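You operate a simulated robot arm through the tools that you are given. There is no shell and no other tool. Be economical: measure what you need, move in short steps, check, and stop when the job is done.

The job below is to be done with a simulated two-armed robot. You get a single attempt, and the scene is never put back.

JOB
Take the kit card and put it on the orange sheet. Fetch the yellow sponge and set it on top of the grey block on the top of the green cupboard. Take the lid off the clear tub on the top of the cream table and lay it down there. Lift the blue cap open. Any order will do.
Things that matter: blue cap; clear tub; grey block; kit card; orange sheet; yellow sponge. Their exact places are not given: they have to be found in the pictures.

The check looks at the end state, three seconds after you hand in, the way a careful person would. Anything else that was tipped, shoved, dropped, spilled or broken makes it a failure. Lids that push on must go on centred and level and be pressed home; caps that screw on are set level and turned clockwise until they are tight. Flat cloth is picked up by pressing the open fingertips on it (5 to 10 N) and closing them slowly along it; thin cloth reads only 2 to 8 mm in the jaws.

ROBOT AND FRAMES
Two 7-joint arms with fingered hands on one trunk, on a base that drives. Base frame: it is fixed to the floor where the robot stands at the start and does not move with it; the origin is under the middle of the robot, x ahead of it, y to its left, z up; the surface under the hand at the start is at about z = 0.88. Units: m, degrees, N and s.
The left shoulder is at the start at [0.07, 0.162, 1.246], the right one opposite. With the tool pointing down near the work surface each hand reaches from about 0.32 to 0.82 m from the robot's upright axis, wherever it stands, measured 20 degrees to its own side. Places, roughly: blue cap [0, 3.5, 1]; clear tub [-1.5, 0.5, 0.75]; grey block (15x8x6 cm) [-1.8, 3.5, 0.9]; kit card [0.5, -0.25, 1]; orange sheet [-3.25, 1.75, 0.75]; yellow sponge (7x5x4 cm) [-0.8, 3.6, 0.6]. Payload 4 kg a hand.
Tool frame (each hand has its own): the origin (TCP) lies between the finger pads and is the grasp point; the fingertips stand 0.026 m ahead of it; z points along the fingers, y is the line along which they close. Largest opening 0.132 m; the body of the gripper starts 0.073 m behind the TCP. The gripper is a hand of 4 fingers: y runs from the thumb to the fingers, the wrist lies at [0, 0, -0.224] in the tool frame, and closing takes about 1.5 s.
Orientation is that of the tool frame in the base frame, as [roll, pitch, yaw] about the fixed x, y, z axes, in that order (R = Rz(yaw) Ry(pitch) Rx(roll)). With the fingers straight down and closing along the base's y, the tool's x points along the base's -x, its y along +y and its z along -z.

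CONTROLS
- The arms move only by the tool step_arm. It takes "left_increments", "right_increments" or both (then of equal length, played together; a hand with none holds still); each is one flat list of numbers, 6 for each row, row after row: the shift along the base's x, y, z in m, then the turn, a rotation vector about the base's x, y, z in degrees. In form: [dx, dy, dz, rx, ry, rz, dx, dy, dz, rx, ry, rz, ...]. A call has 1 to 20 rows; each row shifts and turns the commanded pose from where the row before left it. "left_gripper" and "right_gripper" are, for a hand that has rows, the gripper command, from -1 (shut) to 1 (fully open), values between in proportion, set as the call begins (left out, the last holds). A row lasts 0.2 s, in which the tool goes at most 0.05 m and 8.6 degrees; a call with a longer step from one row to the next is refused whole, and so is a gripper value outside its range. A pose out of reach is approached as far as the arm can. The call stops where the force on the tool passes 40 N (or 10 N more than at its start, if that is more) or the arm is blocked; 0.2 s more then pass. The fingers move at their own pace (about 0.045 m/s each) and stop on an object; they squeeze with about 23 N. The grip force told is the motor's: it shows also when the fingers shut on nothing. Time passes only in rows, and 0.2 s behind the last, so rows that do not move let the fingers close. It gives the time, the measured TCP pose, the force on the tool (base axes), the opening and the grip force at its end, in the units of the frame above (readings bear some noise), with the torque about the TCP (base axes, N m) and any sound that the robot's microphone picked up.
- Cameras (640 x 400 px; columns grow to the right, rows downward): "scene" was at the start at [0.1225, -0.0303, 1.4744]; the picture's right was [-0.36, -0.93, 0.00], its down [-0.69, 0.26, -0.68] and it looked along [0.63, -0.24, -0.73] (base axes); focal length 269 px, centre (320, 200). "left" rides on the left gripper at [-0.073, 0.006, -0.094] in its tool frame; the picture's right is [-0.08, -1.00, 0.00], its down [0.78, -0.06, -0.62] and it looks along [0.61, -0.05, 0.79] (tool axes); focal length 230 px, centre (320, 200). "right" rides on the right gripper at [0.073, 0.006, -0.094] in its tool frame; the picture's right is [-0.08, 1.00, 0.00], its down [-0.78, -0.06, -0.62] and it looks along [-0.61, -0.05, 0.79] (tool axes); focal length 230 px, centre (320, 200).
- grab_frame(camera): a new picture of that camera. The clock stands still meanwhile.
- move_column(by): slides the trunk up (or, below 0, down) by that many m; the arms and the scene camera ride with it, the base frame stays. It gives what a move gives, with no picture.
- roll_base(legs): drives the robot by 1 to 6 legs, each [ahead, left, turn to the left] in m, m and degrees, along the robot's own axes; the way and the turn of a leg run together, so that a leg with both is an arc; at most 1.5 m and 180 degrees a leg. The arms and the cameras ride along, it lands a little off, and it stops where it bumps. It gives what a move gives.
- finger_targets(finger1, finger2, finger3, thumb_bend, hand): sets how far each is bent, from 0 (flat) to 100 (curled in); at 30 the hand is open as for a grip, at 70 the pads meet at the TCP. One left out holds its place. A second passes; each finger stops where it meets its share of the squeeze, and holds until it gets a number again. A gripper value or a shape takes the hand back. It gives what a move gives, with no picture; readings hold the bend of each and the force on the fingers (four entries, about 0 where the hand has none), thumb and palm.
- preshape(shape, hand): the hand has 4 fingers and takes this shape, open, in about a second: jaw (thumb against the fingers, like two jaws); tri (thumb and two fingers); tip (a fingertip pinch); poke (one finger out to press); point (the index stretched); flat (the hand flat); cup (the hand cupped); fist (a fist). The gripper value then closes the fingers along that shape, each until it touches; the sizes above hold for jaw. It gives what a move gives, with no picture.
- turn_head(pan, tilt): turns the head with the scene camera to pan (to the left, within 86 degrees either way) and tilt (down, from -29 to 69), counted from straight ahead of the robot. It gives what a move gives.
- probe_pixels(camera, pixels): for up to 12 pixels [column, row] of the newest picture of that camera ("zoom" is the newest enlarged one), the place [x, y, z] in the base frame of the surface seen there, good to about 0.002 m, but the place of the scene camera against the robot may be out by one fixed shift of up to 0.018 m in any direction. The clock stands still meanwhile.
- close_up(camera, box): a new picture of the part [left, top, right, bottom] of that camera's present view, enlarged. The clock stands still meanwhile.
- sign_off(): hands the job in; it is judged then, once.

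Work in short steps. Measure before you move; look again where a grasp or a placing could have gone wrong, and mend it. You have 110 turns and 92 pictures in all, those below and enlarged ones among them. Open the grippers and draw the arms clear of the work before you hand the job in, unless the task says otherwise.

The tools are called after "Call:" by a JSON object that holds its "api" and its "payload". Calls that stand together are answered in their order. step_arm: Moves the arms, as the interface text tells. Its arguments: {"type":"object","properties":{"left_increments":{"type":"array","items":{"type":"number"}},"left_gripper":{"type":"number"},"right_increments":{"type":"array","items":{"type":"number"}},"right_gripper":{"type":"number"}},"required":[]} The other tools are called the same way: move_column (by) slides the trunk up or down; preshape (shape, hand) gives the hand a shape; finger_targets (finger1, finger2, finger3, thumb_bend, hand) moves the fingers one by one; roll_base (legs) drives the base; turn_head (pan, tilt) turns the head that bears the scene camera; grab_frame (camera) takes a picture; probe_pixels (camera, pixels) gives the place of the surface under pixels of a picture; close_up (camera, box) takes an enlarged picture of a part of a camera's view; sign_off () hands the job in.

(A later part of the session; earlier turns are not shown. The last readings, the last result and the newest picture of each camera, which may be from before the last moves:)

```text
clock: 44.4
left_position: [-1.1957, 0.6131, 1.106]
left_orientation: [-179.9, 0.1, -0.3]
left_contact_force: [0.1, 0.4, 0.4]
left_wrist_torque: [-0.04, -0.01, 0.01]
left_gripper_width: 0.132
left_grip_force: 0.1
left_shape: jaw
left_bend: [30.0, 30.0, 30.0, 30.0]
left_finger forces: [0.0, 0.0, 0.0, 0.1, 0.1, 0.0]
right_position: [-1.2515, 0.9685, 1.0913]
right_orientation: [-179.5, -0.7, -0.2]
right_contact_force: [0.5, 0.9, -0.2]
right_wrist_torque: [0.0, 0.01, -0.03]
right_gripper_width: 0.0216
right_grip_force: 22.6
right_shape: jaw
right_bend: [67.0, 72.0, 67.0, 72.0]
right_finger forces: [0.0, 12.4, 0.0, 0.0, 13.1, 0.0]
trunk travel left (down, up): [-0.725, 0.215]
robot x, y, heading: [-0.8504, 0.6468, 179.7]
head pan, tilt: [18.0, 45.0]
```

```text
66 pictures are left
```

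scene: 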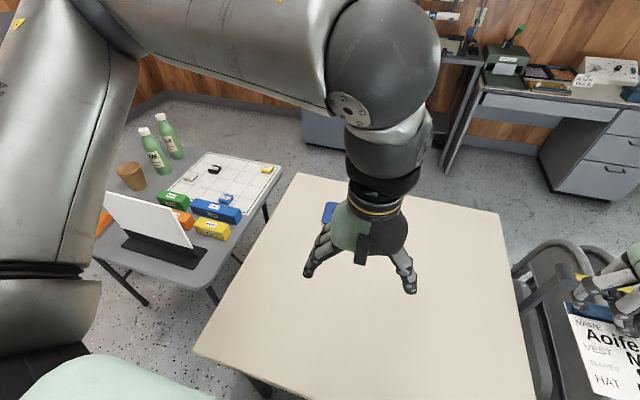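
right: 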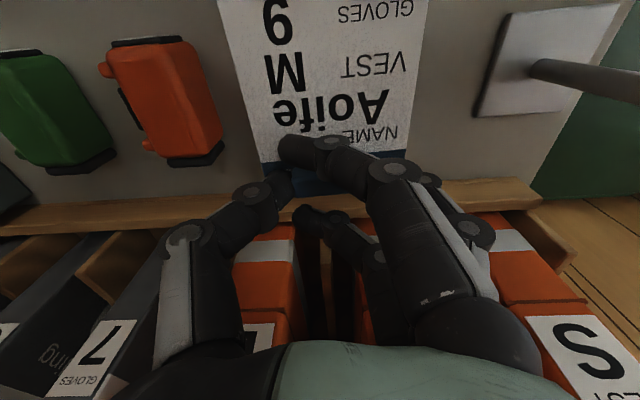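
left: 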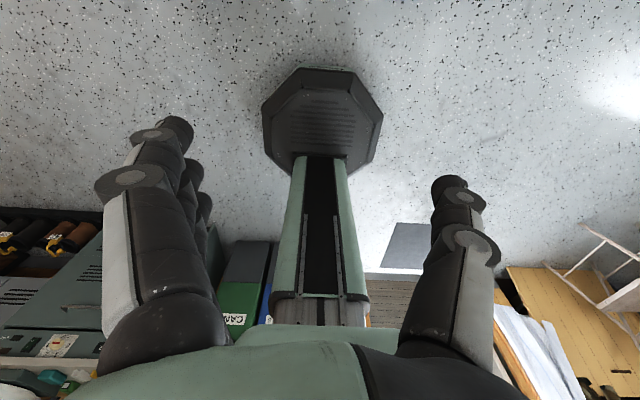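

The tub is hidden behind the left hand. I move the hand aside (+y) to see and measure the lid.

Call:
{"api": "step_arm", "payload": {"left_increments": [0, 0.045, 0, 0, 0, 0, 0, 0.045, 0, 0, 0, 0, 0.03, 0.02, 0, 0, 0, 0]}}

Call:
{"api": "close_up", "payload": {"camera": "scene", "box": [280, 160, 400, 260]}}

```text
clock: 45.2
left_position: [-1.1652, 0.7232, 1.1086]
left_orientation: [-180.0, 0.1, -0.1]
left_contact_force: [0.9, -0.1, 0.5]
left_wrist_torque: [-0.06, 0.03, 0.01]
left_gripper_width: 0.1318
left_grip_force: 0.1
left_shape: jaw
left_bend: [30.0, 30.0, 30.0, 30.0]
left_finger forces: [0.0, 0.1, 0.0, 0.0, 0.0, 0.1]
right_position: [-1.2488, 0.9687, 1.091]
right_orientation: [-179.4, -0.5, -0.2]
right_contact_force: [0.7, -0.3, -0.5]
right_wrist_torque: [0.01, 0.04, 0.01]
right_gripper_width: 0.0217
right_grip_force: 22.8
right_shape: jaw
right_bend: [67.0, 72.0, 67.0, 72.0]
right_finger forces: [0.1, 12.4, 0.0, 0.0, 13.1, 0.0]
trunk travel left (down, up): [-0.725, 0.215]
robot x, y, heading: [-0.8477, 0.6442, 179.8]
head pan, tilt: [18.0, 45.0]
```

```text
4.00 times, centred on (340, 210) of scene
```

zoom: 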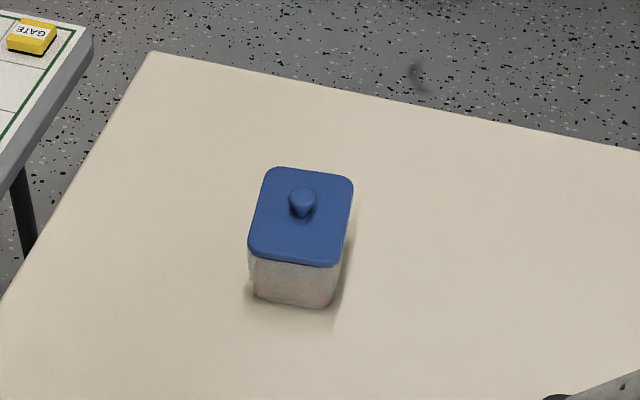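

Call:
{"api": "probe_pixels", "payload": {"camera": "zoom", "pixels": [[302, 193], [298, 210], [272, 172], [345, 185], [336, 258], [256, 244], [258, 296], [325, 303], [420, 300], [290, 235], [302, 200]]}}

```text
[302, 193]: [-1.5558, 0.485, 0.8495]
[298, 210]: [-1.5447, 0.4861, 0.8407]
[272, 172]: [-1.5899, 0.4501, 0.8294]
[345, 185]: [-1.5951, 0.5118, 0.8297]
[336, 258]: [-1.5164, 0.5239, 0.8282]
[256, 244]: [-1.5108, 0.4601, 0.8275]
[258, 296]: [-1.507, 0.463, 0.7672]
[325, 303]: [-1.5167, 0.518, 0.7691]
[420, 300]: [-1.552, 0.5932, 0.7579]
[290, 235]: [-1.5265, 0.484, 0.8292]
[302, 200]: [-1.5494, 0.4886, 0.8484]
```

The knob's true place is about (−1.562,0.478,0.83). I bring the left hand above it, then check with the left camera.

Call:
{"api": "step_arm", "payload": {"left_increments": [-0.04, -0.025, 0, 0, 0, 0, -0.04, -0.025, 0, 0, 0, 0, -0.04, -0.025, 0, 0, 0, 0, -0.04, -0.025, 0, 0, 0, 0, -0.04, -0.025, 0, 0, 0, 0, -0.04, -0.025, 0, 0, 0, 0, -0.04, -0.025, 0, 0, 0, 0, -0.04, -0.025, 0, 0, 0, 0, -0.04, -0.025, 0, 0, 0, 0, -0.037, -0.02, -0.02, 0, 0, 0, 0, 0, -0.04, 0, 0, 0, 0, 0, -0.04, 0, 0, 0, 0, 0, -0.04, 0, 0, 0, 0, 0, 0, 0, 0, 0], "left_gripper": 0.1}}

Call:
{"api": "grab_frame", "payload": {"camera": "left"}}

```text
clock: 48.2
left_position: [-1.5529, 0.4828, 0.9678]
left_orientation: [180.0, 0.1, -0.3]
left_contact_force: [0.2, -0.8, 0.7]
left_wrist_torque: [0.02, 0.01, 0.02]
left_gripper_width: 0.0733
left_grip_force: 0.0
left_shape: jaw
left_bend: [72.0, 72.0, 72.0, 70.0]
left_finger forces: [0.1, 0.0, 0.1, 0.0, 0.0, 0.0]
left hand out of reach, approached as far as the arm can: row 10
right_position: [-1.2512, 0.969, 1.0921]
right_orientation: [-179.5, -0.6, -0.2]
right_contact_force: [0.4, -0.2, -0.5]
right_wrist_torque: [0.0, 0.0, 0.01]
right_gripper_width: 0.0216
right_grip_force: 22.8
right_shape: jaw
right_bend: [67.0, 72.0, 67.0, 72.0]
right_finger forces: [0.0, 12.3, 0.1, 0.0, 13.1, 0.0]
trunk travel left (down, up): [-0.725, 0.215]
robot x, y, heading: [-0.8469, 0.6459, 180.0]
head pan, tilt: [18.0, 45.0]
```

```text
64 pictures are left
```

left: 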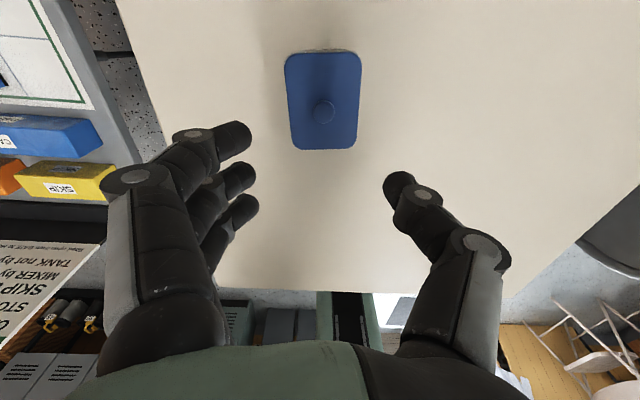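

Call:
{"api": "probe_pixels", "payload": {"camera": "left", "pixels": [[324, 109], [315, 112], [333, 112], [324, 120], [290, 60], [358, 60], [297, 147], [354, 145], [420, 120]]}}

```text
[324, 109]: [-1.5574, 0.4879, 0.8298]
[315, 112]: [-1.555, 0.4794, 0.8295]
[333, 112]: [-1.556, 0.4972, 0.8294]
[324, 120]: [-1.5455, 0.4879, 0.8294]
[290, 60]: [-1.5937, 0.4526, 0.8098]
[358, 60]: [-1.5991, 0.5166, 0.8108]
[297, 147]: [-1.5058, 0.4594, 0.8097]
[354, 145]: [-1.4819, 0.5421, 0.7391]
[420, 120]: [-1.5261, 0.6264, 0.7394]
```

Knob centre is (−1.556,0.488), top 0.83, lid top 0.81. I descend to z≈0.843 and close.

Call:
{"api": "step_arm", "payload": {"left_increments": [-0.003, 0.005, -0.04, 0, 0, 0, 0, 0, -0.04, 0, 0, 0, 0, 0, -0.025, 0, 0, 0, 0, 0, -0.018, 0, 0, 0, 0, 0, 0, 0, 0, 0]}}

Call:
{"api": "grab_frame", "payload": {"camera": "left"}}

```text
clock: 49.4
left_position: [-1.5571, 0.4875, 0.8493]
left_orientation: [-180.0, 0.0, -0.3]
left_contact_force: [-0.5, 0.0, 0.4]
left_wrist_torque: [0.03, 0.01, 0.02]
left_gripper_width: 0.0735
left_grip_force: 0.1
left_shape: jaw
left_bend: [72.0, 72.0, 72.0, 70.0]
left_finger forces: [0.0, 0.0, 0.0, 0.0, 0.0, 0.0]
right_position: [-1.2502, 0.9693, 1.0912]
right_orientation: [-179.6, -0.6, -0.2]
right_contact_force: [-0.8, 1.0, -0.4]
right_wrist_torque: [0.01, 0.02, 0.04]
right_gripper_width: 0.0219
right_grip_force: 22.4
right_shape: jaw
right_bend: [67.0, 72.0, 67.0, 72.0]
right_finger forces: [0.0, 12.4, 0.0, 0.0, 13.2, 0.0]
trunk travel left (down, up): [-0.725, 0.215]
robot x, y, heading: [-0.8473, 0.6446, 179.6]
head pan, tilt: [18.0, 45.0]
```

```text
63 pictures are left
```

left: 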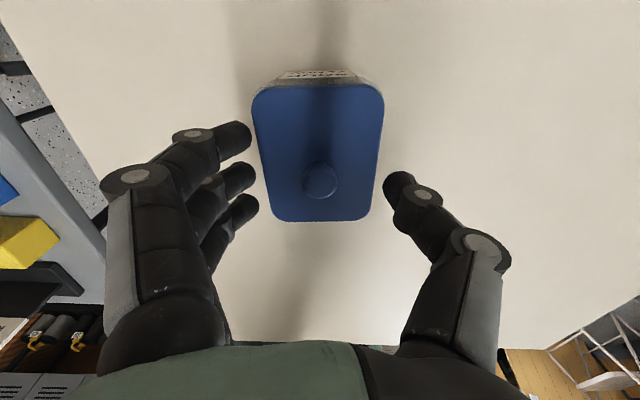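

Aligned over the knob (320,181). Lower 6 mm and close.

Call:
{"api": "step_arm", "payload": {"left_increments": [0, 0, -0.006, 0, 0, 0, 0, 0, 0, 0, 0, 0, 0, 0, 0, 0, 0, 0, 0, 0, 0, 0, 0, 0, 0, 0, 0, 0, 0, 0, 0, 0, 0, 0, 0, 0, 0, 0, 0, 0, 0, 0], "left_gripper": -1}}

Call:
{"api": "grab_frame", "payload": {"camera": "left"}}

```text
clock: 51.0
left_position: [-1.5568, 0.4868, 0.8433]
left_orientation: [179.9, 0.1, -0.3]
left_contact_force: [0.0, 0.7, 3.3]
left_wrist_torque: [-0.13, 0.0, 0.02]
left_gripper_width: 0.0033
left_grip_force: 23.1
left_shape: jaw
left_bend: [67.0, 71.0, 67.0, 71.0]
left_finger forces: [0.0, 13.2, 0.1, 0.0, 13.5, 0.1]
right_position: [-1.2502, 0.9698, 1.0914]
right_orientation: [-179.7, -0.6, -0.2]
right_contact_force: [-0.4, 0.2, 0.3]
right_wrist_torque: [-0.02, 0.0, -0.05]
right_gripper_width: 0.0217
right_grip_force: 22.7
right_shape: jaw
right_bend: [67.0, 72.0, 67.0, 72.0]
right_finger forces: [0.1, 12.4, 0.0, 0.1, 13.1, 0.0]
trunk travel left (down, up): [-0.725, 0.215]
robot x, y, heading: [-0.8495, 0.6454, 180.0]
head pan, tilt: [18.0, 45.0]
heard: snap
```

```text
62 pictures are left
```

left: 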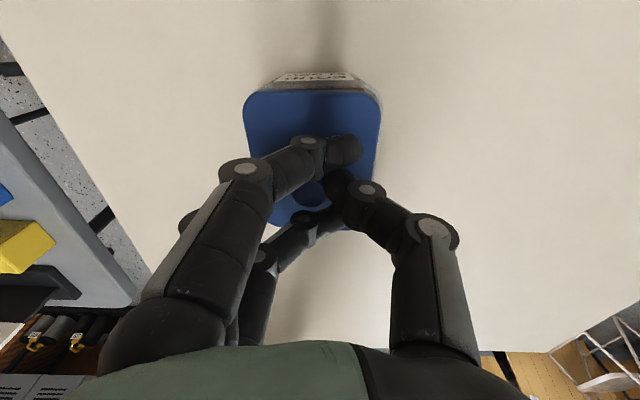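

A snap was heard; grip holds at 13 N. I lift slowly and check whether the lid alone comes.

Call:
{"api": "step_arm", "payload": {"left_increments": [0, 0, 0.005, 0, 0, 0, 0, 0, 0.01, 0, 0, 0, 0, 0, 0.015, 0, 0, 0, 0, 0, 0, 0, 0, 0]}}

Call:
{"api": "close_up", "payload": {"camera": "scene", "box": [260, 120, 440, 240]}}

Call:
{"api": "grab_frame", "payload": {"camera": "left"}}

```text
clock: 52.0
left_position: [-1.5576, 0.4869, 0.8726]
left_orientation: [179.9, -0.1, -0.3]
left_contact_force: [-0.1, -0.2, 0.1]
left_wrist_torque: [0.0, 0.01, 0.03]
left_gripper_width: 0.0021
left_grip_force: 22.6
left_shape: jaw
left_bend: [67.0, 69.0, 67.0, 72.0]
left_finger forces: [0.1, 13.2, 0.0, 0.0, 12.1, 0.0]
right_position: [-1.2511, 0.9697, 1.0916]
right_orientation: [-179.7, -0.6, -0.2]
right_contact_force: [-0.6, -0.4, -0.5]
right_wrist_torque: [0.04, -0.01, 0.02]
right_gripper_width: 0.0216
right_grip_force: 22.9
right_shape: jaw
right_bend: [67.0, 72.0, 67.0, 72.0]
right_finger forces: [0.1, 12.4, 0.1, 0.0, 13.2, 0.0]
trunk travel left (down, up): [-0.725, 0.215]
robot x, y, heading: [-0.8497, 0.6431, 179.8]
head pan, tilt: [18.0, 45.0]
```

```text
3.33 times, centred on (350, 180) of scene
```

zoom: 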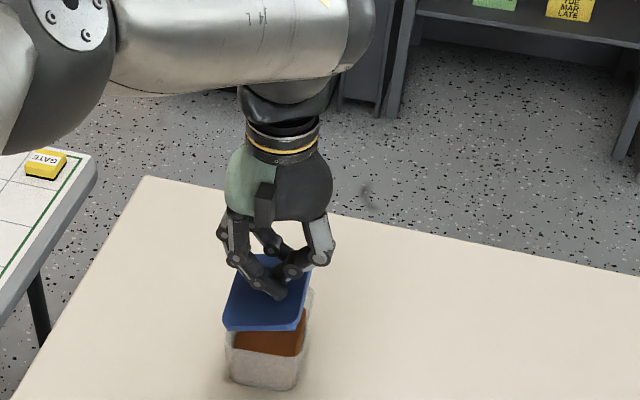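

```text
60 pictures are left
```

left: 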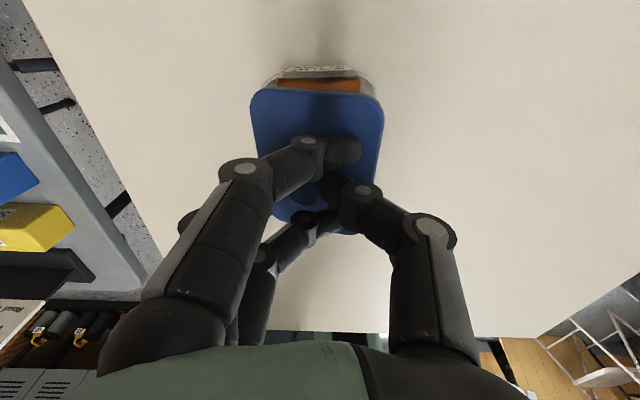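

The lid is off. I lift further and carry it to a free spot around (−1.42,0.70).

Call:
{"api": "step_arm", "payload": {"left_increments": [0, 0, 0.03, 0, 0, 0, 0, 0, 0.03, 0, 0, 0, 0.02, 0.04, 0, 0, 0, 0, 0.02, 0.04, 0, 0, 0, 0, 0.03, 0.04, 0, 0, 0, 0, 0.03, 0.04, 0, 0, 0, 0, 0.02, 0.04, 0, 0, 0, 0, 0.02, 0.01, 0, 0, 0, 0, 0, 0, -0.04, 0, 0, 0, 0, 0, -0.04, 0, 0, 0, 0, 0, -0.03, 0, 0, 0, 0, 0, 0, 0, 0, 0]}}

Call:
{"api": "grab_frame", "payload": {"camera": "scene"}}

```text
clock: 54.6
left_position: [-1.4184, 0.6958, 0.8216]
left_orientation: [180.0, 0.0, -0.2]
left_contact_force: [-0.5, 0.5, -0.1]
left_wrist_torque: [0.01, -0.06, 0.0]
left_gripper_width: 0.0022
left_grip_force: 22.5
left_shape: jaw
left_bend: [67.0, 69.0, 67.0, 72.0]
left_finger forces: [0.1, 13.1, 0.0, 0.0, 12.0, 0.0]
right_position: [-1.2519, 0.9686, 1.0908]
right_orientation: [-179.5, -0.7, -0.1]
right_contact_force: [-0.2, 0.4, 0.1]
right_wrist_torque: [0.0, -0.01, 0.01]
right_gripper_width: 0.0218
right_grip_force: 23.1
right_shape: jaw
right_bend: [67.0, 72.0, 67.0, 72.0]
right_finger forces: [0.1, 12.5, 0.0, 0.1, 13.1, 0.0]
trunk travel left (down, up): [-0.725, 0.215]
robot x, y, heading: [-0.8494, 0.645, 179.8]
head pan, tilt: [18.0, 45.0]
```

```text
59 pictures are left
```

scene: 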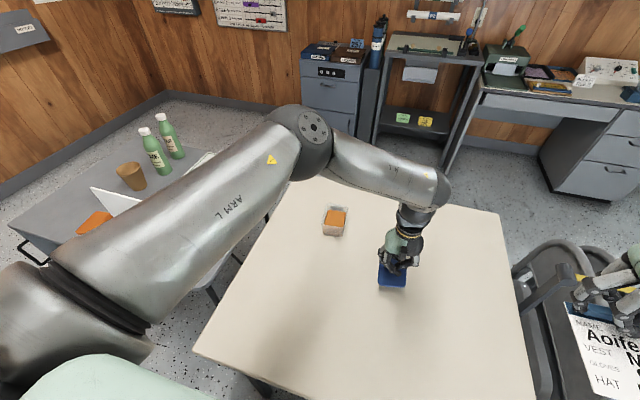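

The tub stands undisturbed. I lower the lid gently.

Call:
{"api": "step_arm", "payload": {"left_increments": [0, 0, -0.015, 0, 0, 0, 0, 0, -0.005, 0, 0, 0, 0, 0, -0.004, 0, 0, 0, 0, 0, -0.004, 0, 0, 0, 0, 0, -0.003, 0, 0, 0, 0, 0, 0, 0, 0, 0]}}

Call:
{"api": "close_up", "payload": {"camera": "scene", "box": [350, 230, 450, 300]}}

```text
clock: 56.0
left_position: [-1.4157, 0.6982, 0.7898]
left_orientation: [-179.9, -0.1, -0.2]
left_contact_force: [-0.1, 1.2, 2.9]
left_wrist_torque: [-0.06, -0.03, 0.03]
left_gripper_width: 0.0021
left_grip_force: 23.2
left_shape: jaw
left_bend: [67.0, 69.0, 67.0, 72.0]
left_finger forces: [0.0, 12.1, 0.0, 0.0, 13.4, 0.0]
right_position: [-1.2513, 0.9691, 1.0911]
right_orientation: [-179.6, -0.5, -0.2]
right_contact_force: [-0.1, -0.1, -0.1]
right_wrist_torque: [0.01, 0.01, -0.01]
right_gripper_width: 0.0215
right_grip_force: 22.7
right_shape: jaw
right_bend: [67.0, 72.0, 67.0, 72.0]
right_finger forces: [0.1, 12.4, 0.0, 0.0, 13.2, 0.1]
trunk travel left (down, up): [-0.725, 0.215]
robot x, y, heading: [-0.8464, 0.6475, 179.8]
head pan, tilt: [18.0, 45.0]
```

```text
5.71 times, centred on (400, 265) of scene
```

zoom: 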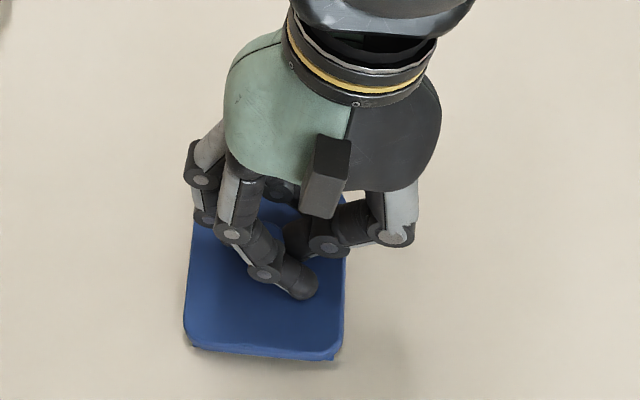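

Contact of about 3 N felt. I open the fingers, then rise.

Call:
{"api": "step_arm", "payload": {"left_increments": [0, 0, -0.001, 0, 0, 0, 0, 0, 0, 0, 0, 0, 0, 0, 0, 0, 0, 0, 0, 0, 0, 0, 0, 0, 0, 0, 0, 0, 0, 0, 0, 0, 0.01, 0, 0, 0, 0, 0, 0.03, 0, 0, 0, 0, 0, 0.04, 0, 0, 0, 0, 0, 0.05, 0, 0, 0, 0, 0, 0.05, 0, 0, 0, 0, 0, 0.05, 0, 0, 0, 0, 0, 0.05, 0, 0, 0], "left_gripper": 0.2}}

Call:
{"api": "grab_frame", "payload": {"camera": "scene"}}

```text
clock: 58.6
left_position: [-1.4152, 0.6984, 1.0711]
left_orientation: [-180.0, 0.0, -0.3]
left_contact_force: [-0.7, 0.1, -0.5]
left_wrist_torque: [-0.01, 0.03, 0.02]
left_gripper_width: 0.079
left_grip_force: 0.0
left_shape: jaw
left_bend: [71.0, 71.0, 71.0, 71.0]
left_finger forces: [0.0, 0.0, 0.0, 0.0, 0.1, 0.0]
right_position: [-1.2488, 0.9689, 1.0917]
right_orientation: [-179.7, -0.5, -0.2]
right_contact_force: [0.1, -0.2, -0.2]
right_wrist_torque: [0.01, 0.02, -0.02]
right_gripper_width: 0.0218
right_grip_force: 22.8
right_shape: jaw
right_bend: [67.0, 72.0, 67.0, 72.0]
right_finger forces: [0.0, 12.3, 0.1, 0.1, 13.2, 0.0]
trunk travel left (down, up): [-0.725, 0.215]
robot x, y, heading: [-0.851, 0.6439, 179.4]
head pan, tilt: [18.0, 45.0]
```

```text
57 pictures are left
```

scene: 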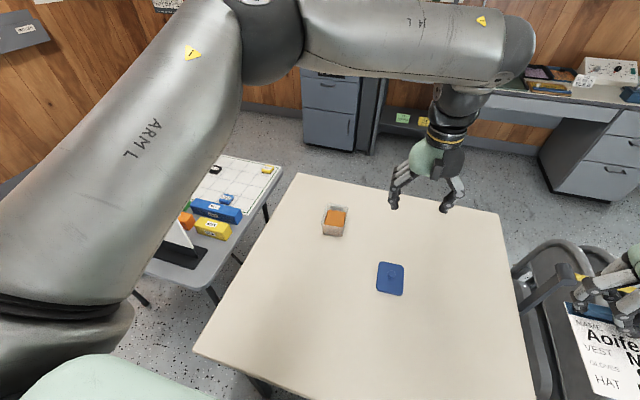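

Lid laid flat and tub fine. I pull the left arm in, back out, and drive round the chairs towards the far desk.

Call:
{"api": "step_arm", "payload": {"left_increments": [0.04, -0.02, 0, 0, 0, 0, 0.04, -0.02, 0, 0, 0, 0, 0.04, -0.02, 0, 0, 0, 0, 0.04, -0.02, 0, 0, 0, 0, 0.04, -0.02, 0, 0, 0, 0, 0, 0, 0, 0, 0, 0]}}

Call:
{"api": "roll_base", "payload": {"legs": [[-0.4, 0, 0], [0, -1.5, 0], [1.0, 0, 0]]}}

Call:
{"api": "turn_head", "payload": {"pan": 0, "tilt": 25}}

Call:
{"api": "grab_frame", "payload": {"camera": "scene"}}

```text
clock: 60.0
left_position: [-1.219, 0.5983, 1.069]
left_orientation: [180.0, 0.1, -0.3]
left_contact_force: [-1.3, 0.3, 0.1]
left_wrist_torque: [-0.01, 0.03, 0.0]
left_gripper_width: 0.0791
left_grip_force: 0.1
left_shape: jaw
left_bend: [71.0, 71.0, 71.0, 71.0]
left_finger forces: [0.1, 0.1, 0.0, 0.0, 0.0, 0.0]
right_position: [-1.2518, 0.9699, 1.0916]
right_orientation: [-179.6, -0.7, -0.2]
right_contact_force: [0.4, -0.2, 0.4]
right_wrist_torque: [0.0, -0.02, -0.02]
right_gripper_width: 0.0217
right_grip_force: 22.7
right_shape: jaw
right_bend: [67.0, 72.0, 67.0, 72.0]
right_finger forces: [0.0, 12.3, 0.1, 0.0, 13.2, 0.1]
trunk travel left (down, up): [-0.725, 0.215]
robot x, y, heading: [-0.85, 0.6439, 179.9]
head pan, tilt: [18.0, 45.0]
```

```text
clock: 74.1
left_position: [-1.7925, 2.1181, 1.0701]
left_orientation: [180.0, 0.0, -2.5]
left_contact_force: [-0.3, 0.2, 0.9]
left_wrist_torque: [0.01, 0.0, 0.02]
left_gripper_width: 0.079
left_grip_force: 0.0
left_shape: jaw
left_bend: [71.0, 71.0, 71.0, 71.0]
left_finger forces: [0.1, 0.1, 0.0, 0.0, 0.1, 0.1]
right_position: [-1.8139, 2.4907, 1.092]
right_orientation: [-179.6, -0.6, -2.3]
right_contact_force: [0.4, -0.8, -0.4]
right_wrist_torque: [0.01, 0.0, -0.01]
right_gripper_width: 0.0216
right_grip_force: 23.3
right_shape: jaw
right_bend: [67.0, 72.0, 67.0, 72.0]
right_finger forces: [0.1, 12.3, 0.0, 0.0, 13.2, 0.1]
trunk travel left (down, up): [-0.725, 0.215]
robot x, y, heading: [-1.427, 2.1499, 177.7]
head pan, tilt: [18.0, 45.0]
```

```text
clock: 75.0
left_position: [-1.7934, 2.1183, 1.0689]
left_orientation: [-180.0, 0.0, -2.5]
left_contact_force: [0.4, 0.0, 0.2]
left_wrist_torque: [0.01, 0.06, 0.01]
left_gripper_width: 0.079
left_grip_force: 0.0
left_shape: jaw
left_bend: [71.0, 71.0, 71.0, 71.0]
left_finger forces: [0.0, 0.0, 0.1, 0.1, 0.0, 0.1]
right_position: [-1.8137, 2.4891, 1.0911]
right_orientation: [-179.5, -0.5, -2.3]
right_contact_force: [-0.3, -0.1, -0.4]
right_wrist_torque: [-0.02, -0.01, 0.01]
right_gripper_width: 0.0218
right_grip_force: 22.5
right_shape: jaw
right_bend: [67.0, 72.0, 67.0, 72.0]
right_finger forces: [0.0, 12.4, 0.1, 0.0, 13.4, 0.0]
trunk travel left (down, up): [-0.725, 0.215]
robot x, y, heading: [-1.4214, 2.1528, 177.7]
head pan, tilt: [0.0, 25.0]
```

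```text
56 pictures are left
```

scene: 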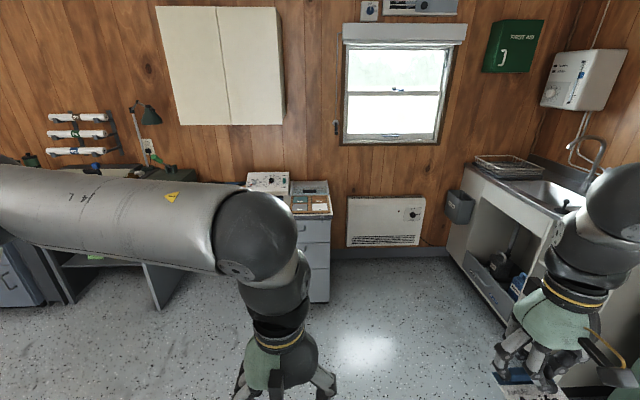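

The desk is ahead-left. I drive to x≈−2.2, y≈1.95 and look at the desk top.

Call:
{"api": "roll_base", "payload": {"legs": [[0.75, 0, 2.3], [0, 0.25, 0]]}}

Call:
{"api": "turn_head", "payload": {"pan": 10, "tilt": 30}}

Call:
{"api": "grab_frame", "payload": {"camera": "scene"}}

```text
clock: 80.5
left_position: [-2.5517, 1.8779, 1.0688]
left_orientation: [180.0, 0.0, -0.5]
left_contact_force: [-0.7, 0.3, 0.4]
left_wrist_torque: [-0.02, 0.01, 0.02]
left_gripper_width: 0.0789
left_grip_force: 0.1
left_shape: jaw
left_bend: [71.0, 71.0, 71.0, 71.0]
left_finger forces: [0.0, 0.1, 0.0, 0.0, 0.1, 0.1]
right_position: [-2.583, 2.2494, 1.0901]
right_orientation: [-179.5, -0.7, -0.3]
right_contact_force: [0.5, 0.3, -1.3]
right_wrist_torque: [0.03, 0.03, 0.01]
right_gripper_width: 0.0219
right_grip_force: 22.9
right_shape: jaw
right_bend: [67.0, 72.0, 67.0, 72.0]
right_finger forces: [0.0, 12.5, 0.0, 0.0, 13.3, 0.2]
trunk travel left (down, up): [-0.725, 0.215]
robot x, y, heading: [-2.1835, 1.9217, 179.4]
head pan, tilt: [0.0, 25.0]
```

```text
clock: 81.2
left_position: [-2.5518, 1.8763, 1.0707]
left_orientation: [-179.9, 0.0, -0.5]
left_contact_force: [-0.3, -0.7, -0.2]
left_wrist_torque: [0.01, 0.0, -0.01]
left_gripper_width: 0.0792
left_grip_force: 0.1
left_shape: jaw
left_bend: [71.0, 71.0, 71.0, 71.0]
left_finger forces: [0.1, 0.0, 0.1, 0.1, 0.0, 0.0]
right_position: [-2.5834, 2.247, 1.0917]
right_orientation: [-179.5, -0.6, -0.4]
right_contact_force: [0.8, -0.5, -0.3]
right_wrist_torque: [0.03, 0.02, 0.01]
right_gripper_width: 0.0218
right_grip_force: 23.0
right_shape: jaw
right_bend: [67.0, 72.0, 67.0, 72.0]
right_finger forces: [0.1, 12.4, 0.0, 0.1, 13.2, 0.1]
trunk travel left (down, up): [-0.725, 0.215]
robot x, y, heading: [-2.1806, 1.9236, 179.7]
head pan, tilt: [10.0, 30.0]
```

```text
55 pictures are left
```

scene: 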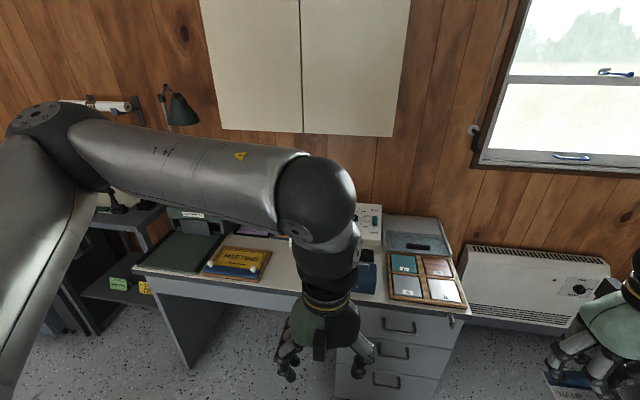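

The left arm blocks the desk. I move it to the robot's left and zoom on the desk.

Call:
{"api": "step_arm", "payload": {"left_increments": [0.02, -0.045, 0, 0, 0, 0, 0.02, -0.045, 0, 0, 0, 0, 0.02, -0.045, 0, 0, 0, 0, 0, -0.045, 0, 0, 0, 0, 0, -0.045, 0, 0, 0, 0, 0, -0.045, 0, 0, 0, 0, 0, -0.045, 0, 0, 0, 0]}}

Call:
{"api": "grab_frame", "payload": {"camera": "scene"}}

Call:
{"api": "close_up", "payload": {"camera": "scene", "box": [180, 190, 480, 320]}}

```text
clock: 82.8
left_position: [-2.52, 1.6365, 1.0785]
left_orientation: [-179.9, 0.1, -0.6]
left_contact_force: [0.8, 0.8, -0.7]
left_wrist_torque: [0.02, -0.01, 0.0]
left_gripper_width: 0.0792
left_grip_force: 0.0
left_shape: jaw
left_bend: [71.0, 71.0, 71.0, 71.0]
left_finger forces: [0.1, 0.0, 0.0, 0.0, 0.0, 0.1]
left hand out of reach, approached as far as the arm can: row 3, 4, 5, 6
right_position: [-2.583, 2.2482, 1.0918]
right_orientation: [-179.6, -0.6, -0.4]
right_contact_force: [0.2, -0.5, 0.0]
right_wrist_torque: [0.01, 0.02, 0.0]
right_gripper_width: 0.0217
right_grip_force: 23.0
right_shape: jaw
right_bend: [67.0, 72.0, 67.0, 72.0]
right_finger forces: [0.0, 12.5, 0.0, 0.1, 13.3, 0.0]
trunk travel left (down, up): [-0.725, 0.215]
robot x, y, heading: [-2.18, 1.9211, 179.3]
head pan, tilt: [10.0, 30.0]
```

```text
54 pictures are left
```

scene: 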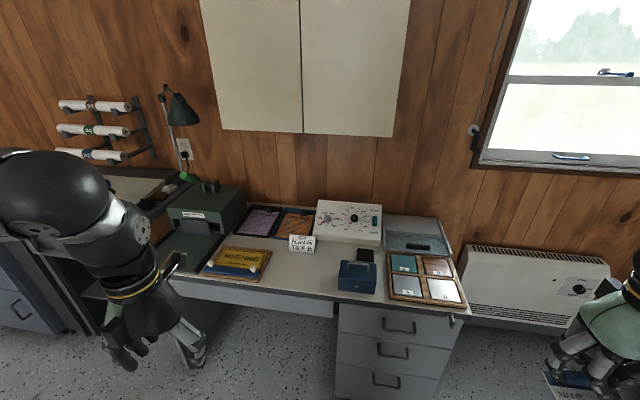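

```text
2.13 times, centred on (330, 255) of scene
```

zoom: 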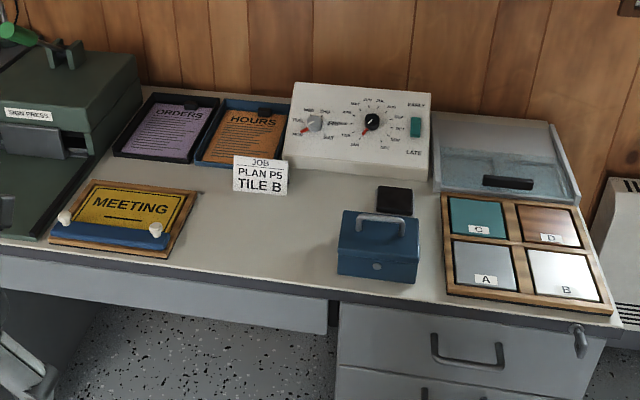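

The orange sheet is the "HOURS" sheet in the blue tray. I probe its corners and the surroundings.

Call:
{"api": "probe_pixels", "payload": {"camera": "zoom", "pixels": [[228, 108], [284, 113], [255, 164], [204, 160], [240, 130], [265, 110], [198, 163], [262, 185], [262, 160], [300, 100], [310, 170], [222, 178]]}}

Call:
{"api": "close_up", "payload": {"camera": "scene", "box": [230, 195, 330, 257]}}

```text
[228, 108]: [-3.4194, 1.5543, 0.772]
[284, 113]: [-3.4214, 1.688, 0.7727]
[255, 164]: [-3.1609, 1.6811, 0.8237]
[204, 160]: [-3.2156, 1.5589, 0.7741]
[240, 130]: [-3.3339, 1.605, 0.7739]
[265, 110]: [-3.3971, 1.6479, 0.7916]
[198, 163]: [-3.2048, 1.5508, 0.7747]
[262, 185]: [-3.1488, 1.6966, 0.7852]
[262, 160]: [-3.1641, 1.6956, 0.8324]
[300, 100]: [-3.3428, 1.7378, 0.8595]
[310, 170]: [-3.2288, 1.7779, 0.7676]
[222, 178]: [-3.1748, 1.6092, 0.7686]
```

```text
6.40 times, centred on (280, 226) of scene
```

zoom: 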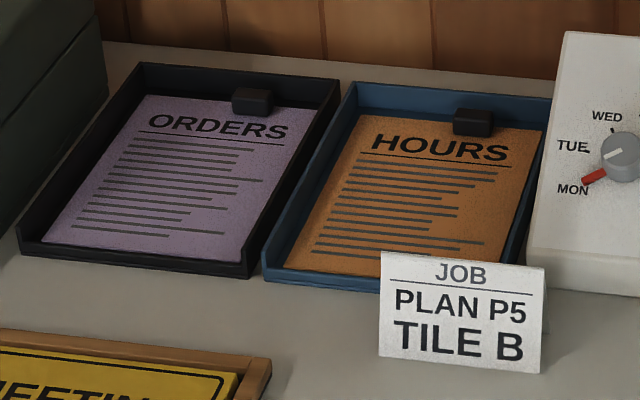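

I probe the press, lamp, wall cupboard and desk front for clearance before driving in.

Call:
{"api": "probe_pixels", "payload": {"camera": "scene", "pixels": [[222, 128], [392, 132], [180, 110], [185, 175], [210, 186], [195, 215], [160, 258], [110, 160], [250, 287], [340, 300], [205, 270], [215, 200]]}}

```text
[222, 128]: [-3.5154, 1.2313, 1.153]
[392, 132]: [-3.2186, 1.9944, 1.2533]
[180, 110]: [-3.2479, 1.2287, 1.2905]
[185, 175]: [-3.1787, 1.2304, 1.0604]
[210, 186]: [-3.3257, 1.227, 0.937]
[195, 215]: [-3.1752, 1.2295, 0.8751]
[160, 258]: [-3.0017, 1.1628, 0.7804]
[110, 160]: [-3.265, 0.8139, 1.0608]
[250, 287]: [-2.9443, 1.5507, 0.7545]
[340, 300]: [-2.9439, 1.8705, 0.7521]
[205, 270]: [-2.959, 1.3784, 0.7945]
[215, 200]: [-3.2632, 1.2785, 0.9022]
```

Wall cupboard bottom is z≈1.235 (front x≈−3.22), lamp and press at y≈1.23. I'll lower the trunk a bit, raise the left hand, and drive to about (−2.67,1.32).

Call:
{"api": "move_column", "payload": {"by": -0.1}}

Call:
{"api": "step_arm", "payload": {"left_increments": [0.01, 0, 0.04, 0, 0, 0, 0.01, 0, 0.04, 0, 0, 0, 0.01, 0, 0.04, 0, 0, 0, 0, 0, 0.03, 0, 0, 0]}}

Call:
{"api": "roll_base", "payload": {"legs": [[0, 0.6, 0.3], [0.3, 0, 0]]}}

Call:
{"api": "turn_head", "payload": {"pan": -8, "tilt": 38}}

Call:
{"api": "grab_frame", "payload": {"camera": "scene"}}

```text
clock: 84.1
left_position: [-2.5219, 1.6367, 0.9778]
left_orientation: [180.0, 0.0, -0.5]
left_contact_force: [0.9, -0.1, -1.1]
left_wrist_torque: [0.0, -0.02, -0.02]
left_gripper_width: 0.0794
left_grip_force: 0.0
left_shape: jaw
left_bend: [71.0, 71.0, 71.0, 71.0]
left_finger forces: [0.1, 0.1, 0.0, 0.0, 0.0, 0.0]
right_position: [-2.5837, 2.2476, 0.9917]
right_orientation: [-179.5, -0.6, -0.4]
right_contact_force: [0.4, 0.2, -0.3]
right_wrist_torque: [0.0, -0.03, -0.01]
right_gripper_width: 0.0218
right_grip_force: 22.8
right_shape: jaw
right_bend: [67.0, 72.0, 67.0, 72.0]
right_finger forces: [0.1, 12.4, 0.1, 0.0, 13.3, 0.0]
trunk travel left (down, up): [-0.625, 0.315]
robot x, y, heading: [-2.1807, 1.9251, 179.7]
head pan, tilt: [10.0, 30.0]
```

```text
clock: 85.1
left_position: [-2.5048, 1.663, 1.1117]
left_orientation: [180.0, 0.0, -0.5]
left_contact_force: [-0.5, 0.6, 0.5]
left_wrist_torque: [-0.01, -0.01, 0.0]
left_gripper_width: 0.0793
left_grip_force: 0.1
left_shape: jaw
left_bend: [71.0, 71.0, 71.0, 71.0]
left_finger forces: [0.0, 0.0, 0.0, 0.0, 0.1, 0.1]
left hand out of reach, approached as far as the arm can: row 3, 4
right_position: [-2.5832, 2.2485, 0.9913]
right_orientation: [-179.6, -0.7, -0.5]
right_contact_force: [-0.4, 0.3, -0.4]
right_wrist_torque: [-0.02, 0.02, -0.02]
right_gripper_width: 0.0219
right_grip_force: 22.5
right_shape: jaw
right_bend: [67.0, 72.0, 67.0, 72.0]
right_finger forces: [0.1, 12.4, 0.0, 0.1, 13.2, 0.0]
trunk travel left (down, up): [-0.625, 0.315]
robot x, y, heading: [-2.1832, 1.9205, 179.5]
head pan, tilt: [10.0, 30.0]
```

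```text
clock: 90.2
left_position: [-2.8091, 1.0573, 1.1111]
left_orientation: [179.9, 0.0, -0.3]
left_contact_force: [0.7, 0.0, 0.2]
left_wrist_torque: [0.02, -0.01, 0.01]
left_gripper_width: 0.0792
left_grip_force: 0.1
left_shape: jaw
left_bend: [71.0, 71.0, 71.0, 71.0]
left_finger forces: [0.0, 0.1, 0.0, 0.1, 0.0, 0.1]
right_position: [-2.8892, 1.6433, 0.9909]
right_orientation: [-179.7, -0.6, -0.1]
right_contact_force: [0.7, -0.5, -0.1]
right_wrist_torque: [-0.03, -0.01, 0.02]
right_gripper_width: 0.0218
right_grip_force: 22.9
right_shape: jaw
right_bend: [67.0, 72.0, 67.0, 72.0]
right_finger forces: [0.0, 12.4, 0.1, 0.0, 13.3, 0.0]
trunk travel left (down, up): [-0.625, 0.315]
robot x, y, heading: [-2.487, 1.3164, 180.0]
head pan, tilt: [10.0, 30.0]
```

```text
clock: 91.0
left_position: [-2.8074, 1.0574, 1.111]
left_orientation: [180.0, 0.0, -0.3]
left_contact_force: [0.6, -0.1, 0.0]
left_wrist_torque: [-0.01, 0.0, 0.01]
left_gripper_width: 0.0793
left_grip_force: 0.1
left_shape: jaw
left_bend: [71.0, 71.0, 71.0, 71.0]
left_finger forces: [0.1, 0.0, 0.1, 0.1, 0.0, 0.0]
right_position: [-2.8901, 1.6423, 0.9914]
right_orientation: [-179.6, -0.6, -0.2]
right_contact_force: [0.4, 0.2, 0.0]
right_wrist_torque: [0.01, 0.05, 0.03]
right_gripper_width: 0.022
right_grip_force: 23.1
right_shape: jaw
right_bend: [67.0, 72.0, 67.0, 72.0]
right_finger forces: [0.0, 12.4, 0.1, 0.0, 13.3, 0.0]
trunk travel left (down, up): [-0.625, 0.315]
robot x, y, heading: [-2.4864, 1.3172, 179.5]
head pan, tilt: [-8.0, 38.0]
```

```text
51 pictures are left
```

scene: 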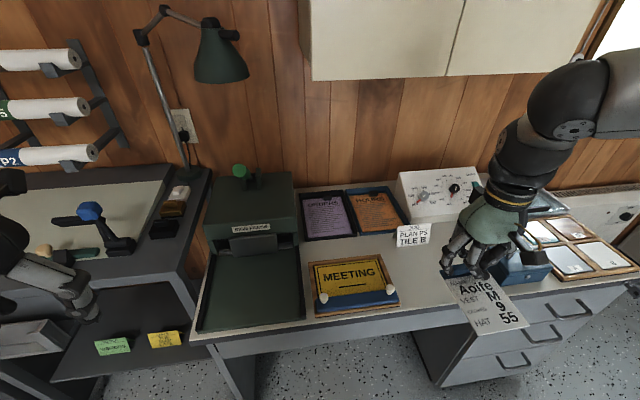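

View is clear. I advance 0.17 m and probe the sheet again.

Call:
{"api": "roll_base", "payload": {"legs": [[0.17, 0, 0]]}}

Call:
{"api": "close_up", "payload": {"camera": "scene", "box": [280, 180, 480, 320]}}

Call:
{"api": "grab_frame", "payload": {"camera": "right"}}

```text
clock: 92.5
left_position: [-2.9735, 1.0605, 1.1117]
left_orientation: [180.0, 0.2, -0.4]
left_contact_force: [-0.9, 0.3, -0.5]
left_wrist_torque: [-0.03, -0.01, 0.0]
left_gripper_width: 0.0791
left_grip_force: 0.1
left_shape: jaw
left_bend: [71.0, 71.0, 71.0, 71.0]
left_finger forces: [0.0, 0.1, 0.1, 0.1, 0.1, 0.1]
right_position: [-3.0543, 1.6438, 0.9926]
right_orientation: [-179.6, -0.6, -0.3]
right_contact_force: [1.1, 0.3, 0.2]
right_wrist_torque: [-0.01, 0.0, -0.01]
right_gripper_width: 0.0215
right_grip_force: 22.9
right_shape: jaw
right_bend: [67.0, 72.0, 67.0, 72.0]
right_finger forces: [0.0, 12.4, 0.0, 0.0, 13.3, 0.0]
trunk travel left (down, up): [-0.625, 0.315]
robot x, y, heading: [-2.6506, 1.3201, 179.7]
head pan, tilt: [-8.0, 38.0]
```

```text
2.86 times, centred on (380, 250) of scene
```

zoom: 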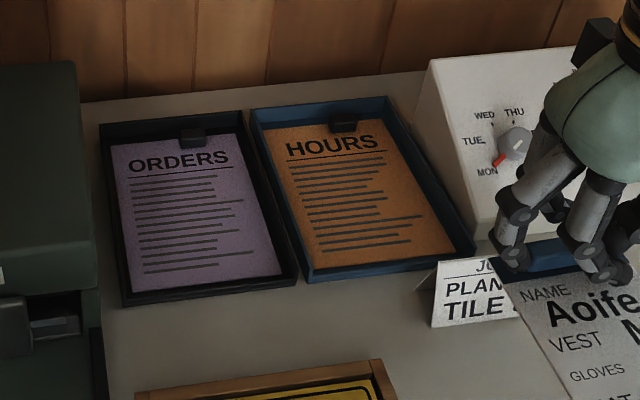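

```text
49 pictures are left
```

right: 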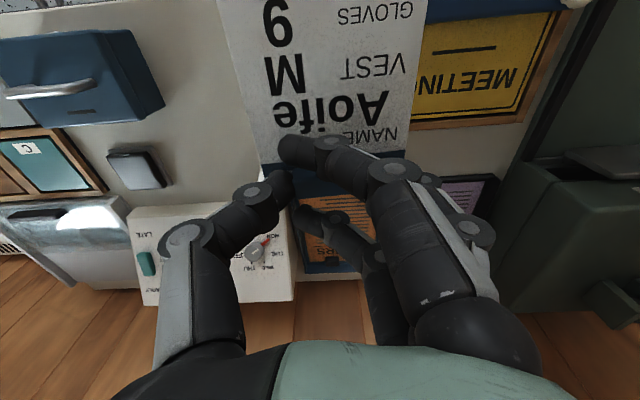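

Call:
{"api": "probe_pixels", "payload": {"camera": "zoom", "pixels": [[275, 138], [388, 124], [455, 247], [313, 268], [255, 118], [392, 102], [474, 245], [306, 280], [343, 122], [440, 270], [437, 265]]}}

Call:
{"api": "probe_pixels", "payload": {"camera": "right", "pixels": [[335, 220], [350, 240], [335, 240], [340, 265], [330, 262], [252, 220]]}}

```text
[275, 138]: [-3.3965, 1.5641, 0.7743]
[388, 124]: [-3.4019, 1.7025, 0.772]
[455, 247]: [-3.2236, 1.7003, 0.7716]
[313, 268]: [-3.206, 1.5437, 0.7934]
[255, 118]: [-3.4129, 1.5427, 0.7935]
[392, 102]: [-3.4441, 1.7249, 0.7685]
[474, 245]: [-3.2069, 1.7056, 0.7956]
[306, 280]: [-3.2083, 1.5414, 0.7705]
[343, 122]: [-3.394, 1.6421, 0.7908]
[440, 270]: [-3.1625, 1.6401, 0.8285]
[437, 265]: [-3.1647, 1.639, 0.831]
```

```text
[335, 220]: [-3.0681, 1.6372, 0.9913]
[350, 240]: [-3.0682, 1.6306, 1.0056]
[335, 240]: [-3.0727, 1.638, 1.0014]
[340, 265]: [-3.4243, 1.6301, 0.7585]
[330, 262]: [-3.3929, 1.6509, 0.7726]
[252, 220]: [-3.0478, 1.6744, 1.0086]
```

True sheet: x −3.40…−3.215, y 1.57…1.71, z≈0.755. I carry the card to above (−3.335,1.637) at z≈0.88.

Call:
{"api": "step_arm", "payload": {"right_increments": [0, -0.03, -0.04, 0, 0, 0, 0, -0.015, -0.04, 0, 0, 0, -0.02, 0, -0.03, 0, 0, 0, -0.04, 0, 0, 0, 0, 0, -0.04, 0, 0, 0, 0, 0, -0.04, 0, 0, 0, 0, 0, -0.04, 0, 0, 0, 0, 0, -0.04, 0, 0, 0, 0, 0, -0.04, 0, 0, 0, 0, 0, -0.02, 0.037, 0, 0, 0, 0, 0, 0, 0, 0, 0, 0]}}

Call:
{"api": "grab_frame", "payload": {"camera": "right"}}

Call:
{"api": "grab_frame", "payload": {"camera": "scene"}}

```text
clock: 95.0
left_position: [-2.9755, 1.0605, 1.1167]
left_orientation: [179.8, -0.1, -0.1]
left_contact_force: [-0.7, 0.6, 0.9]
left_wrist_torque: [-0.08, -0.03, 0.02]
left_gripper_width: 0.079
left_grip_force: 0.0
left_shape: jaw
left_bend: [71.0, 71.0, 71.0, 71.0]
left_finger forces: [0.0, 0.0, 0.0, 0.0, 0.0, 0.0]
right_position: [-3.2636, 1.6494, 0.8672]
right_orientation: [-179.3, -3.6, 1.5]
right_contact_force: [-0.7, 0.6, 0.0]
right_wrist_torque: [-0.08, -0.01, -0.01]
right_gripper_width: 0.0218
right_grip_force: 23.4
right_shape: jaw
right_bend: [67.0, 72.0, 67.0, 72.0]
right_finger forces: [0.0, 12.4, 0.1, 0.0, 14.1, 0.0]
right hand out of reach, approached as far as the arm can: row 8, 9, 10
trunk travel left (down, up): [-0.625, 0.315]
robot x, y, heading: [-2.6515, 1.318, 179.9]
head pan, tilt: [-8.0, 38.0]
stopped in row 11 (right hand): the arm was blocked; the commanded pose is now the measured one
```

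```text
48 pictures are left
```

right: 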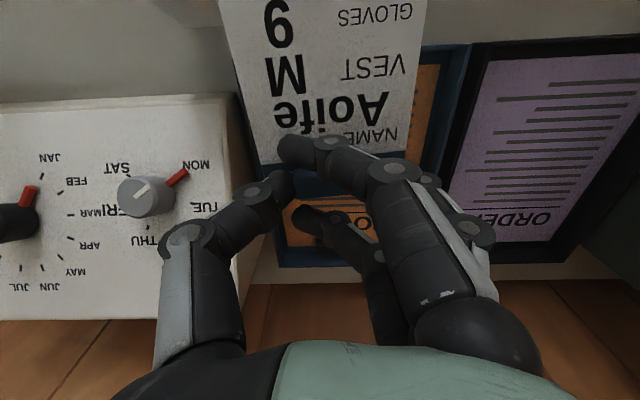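

```text
47 pictures are left
```

scene: 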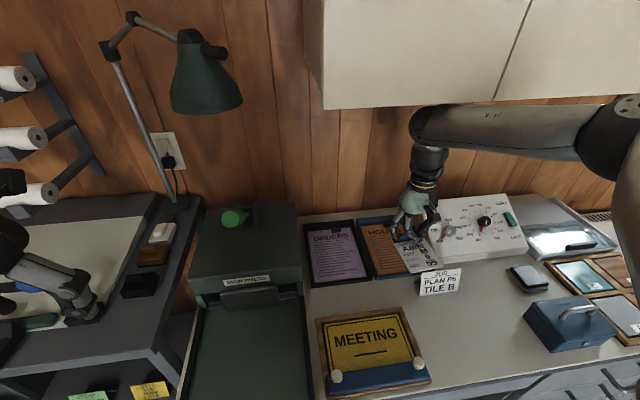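

The arm stopped short, either at a reach limit or at the cupboard edge. I zoom to see the forearm against the cupboard.

Call:
{"api": "close_up", "payload": {"camera": "scene", "box": [360, 60, 640, 240]}}

Call:
{"api": "probe_pixels", "payload": {"camera": "scene", "pixels": [[420, 106], [435, 112], [470, 112], [520, 112], [420, 130], [450, 104], [330, 107], [600, 110], [480, 103]]}}

```text
2.22 times, centred on (500, 150) of scene
```

zoom: 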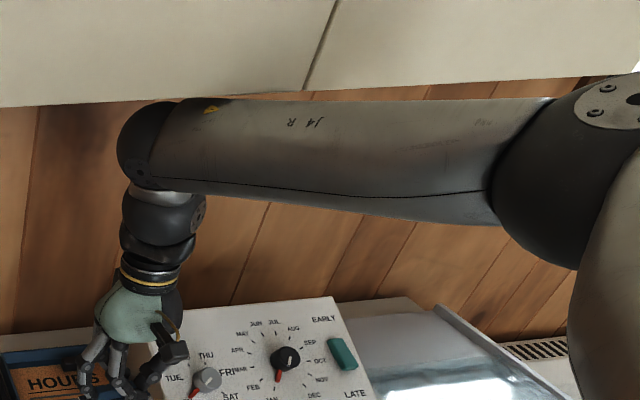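

```text
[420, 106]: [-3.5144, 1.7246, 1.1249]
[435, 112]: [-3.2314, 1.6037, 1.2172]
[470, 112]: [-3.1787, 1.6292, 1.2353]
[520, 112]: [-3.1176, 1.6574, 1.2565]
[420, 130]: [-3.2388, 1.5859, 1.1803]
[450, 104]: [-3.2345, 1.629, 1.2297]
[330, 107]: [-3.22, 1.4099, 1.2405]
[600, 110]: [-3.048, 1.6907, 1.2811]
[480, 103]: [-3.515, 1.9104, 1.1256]
```

The forearm's top touched the cupboard's lower edge (z≈1.22). I back out, level the tool, lower the trunk another 0.1, and re-enter lower.

Call:
{"api": "step_arm", "payload": {"right_increments": [0.04, -0.03, 0, 0, 1.8, -0.8, 0.04, -0.03, 0.02, 0, 1.8, -0.7, 0.03, 0, 0.04, 0, 0, 0, 0, 0, 0.04, 0, 0, 0, 0, 0, 0, 0, 0, 0]}}

Call:
{"api": "move_column", "payload": {"by": -0.1}}

```text
refused: row 2 steps farther than a row can; nothing moved
```

```text
clock: 96.1
left_position: [-2.9711, 1.0571, 1.0286]
left_orientation: [-180.0, 0.1, -0.3]
left_contact_force: [0.6, -0.6, 0.4]
left_wrist_torque: [-0.01, 0.01, -0.01]
left_gripper_width: 0.0791
left_grip_force: 0.1
left_shape: jaw
left_bend: [71.0, 71.0, 71.0, 71.0]
left_finger forces: [0.0, 0.0, 0.1, 0.0, 0.0, 0.0]
right_position: [-3.2638, 1.6442, 0.7892]
right_orientation: [-179.2, -3.0, 1.3]
right_contact_force: [4.7, 0.2, 16.9]
right_wrist_torque: [-0.46, -0.11, 0.13]
right_gripper_width: 0.0224
right_grip_force: 22.5
right_shape: jaw
right_bend: [69.0, 73.0, 67.0, 73.0]
right_finger forces: [1.7, 23.4, 0.0, 0.0, 13.4, 0.0]
trunk travel left (down, up): [-0.542, 0.398]
robot x, y, heading: [-2.652, 1.3197, 179.9]
head pan, tilt: [-8.0, 38.0]
stopped: the force on the tool passed its limit at 47 N (the readings are from after the stop); the commanded pose is now the measured one
```

The row was refused but the trunk went down, so the card pressed onto the tray. I lift the hand straight up slightly and look.

Call:
{"api": "step_arm", "payload": {"right_increments": [0, 0, 0.02, 0, 1.5, -0.6, 0, 0, 0.01, 0, 1.5, -0.7, 0, 0, 0, 0, 0, 0]}}

Call:
{"api": "grab_frame", "payload": {"camera": "scene"}}

Call:
{"api": "close_up", "payload": {"camera": "scene", "box": [300, 160, 500, 300]}}

Call:
{"api": "grab_frame", "payload": {"camera": "right"}}

```text
clock: 96.9
left_position: [-2.974, 1.0566, 1.0275]
left_orientation: [-180.0, 0.0, -0.2]
left_contact_force: [0.0, -0.2, 0.1]
left_wrist_torque: [0.0, 0.0, -0.01]
left_gripper_width: 0.0793
left_grip_force: 0.1
left_shape: jaw
left_bend: [71.0, 71.0, 71.0, 71.0]
left_finger forces: [0.1, 0.0, 0.1, 0.0, 0.1, 0.0]
right_position: [-3.2664, 1.6461, 0.8173]
right_orientation: [-179.2, -0.2, 0.0]
right_contact_force: [-0.7, 0.5, -0.3]
right_wrist_torque: [-0.01, -0.01, 0.01]
right_gripper_width: 0.0219
right_grip_force: 22.8
right_shape: jaw
right_bend: [68.0, 72.0, 67.0, 73.0]
right_finger forces: [1.2, 11.7, 0.0, 0.0, 11.7, 0.0]
trunk travel left (down, up): [-0.542, 0.398]
robot x, y, heading: [-2.6512, 1.319, 179.7]
head pan, tilt: [-8.0, 38.0]
```

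```text
45 pictures are left
```

scene: 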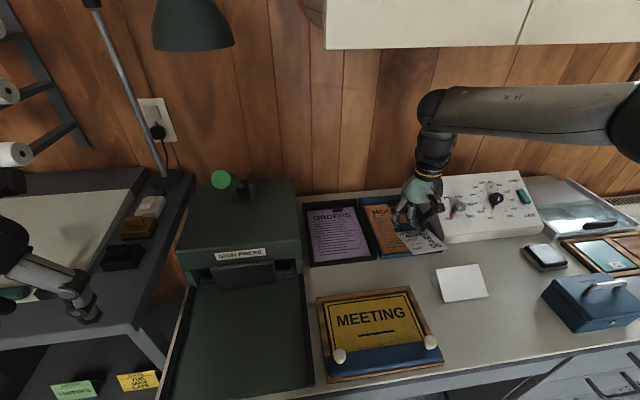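

```text
2.86 times, centred on (400, 230) of scene
```

zoom: 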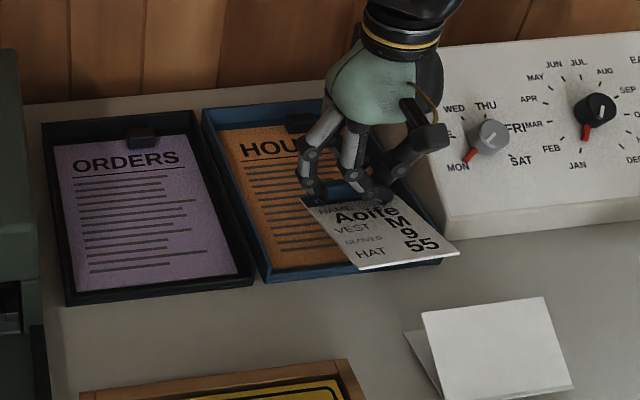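

```text
43 pictures are left
```

right: 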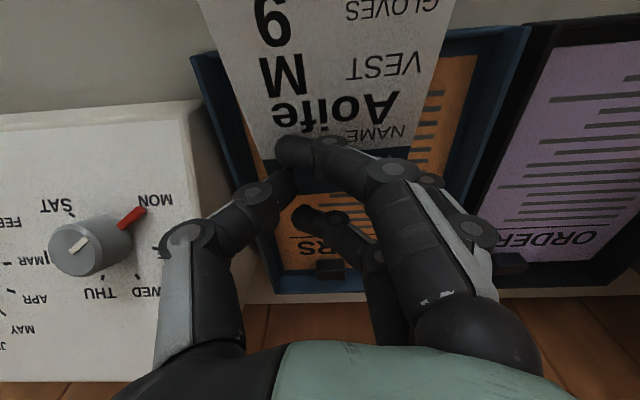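

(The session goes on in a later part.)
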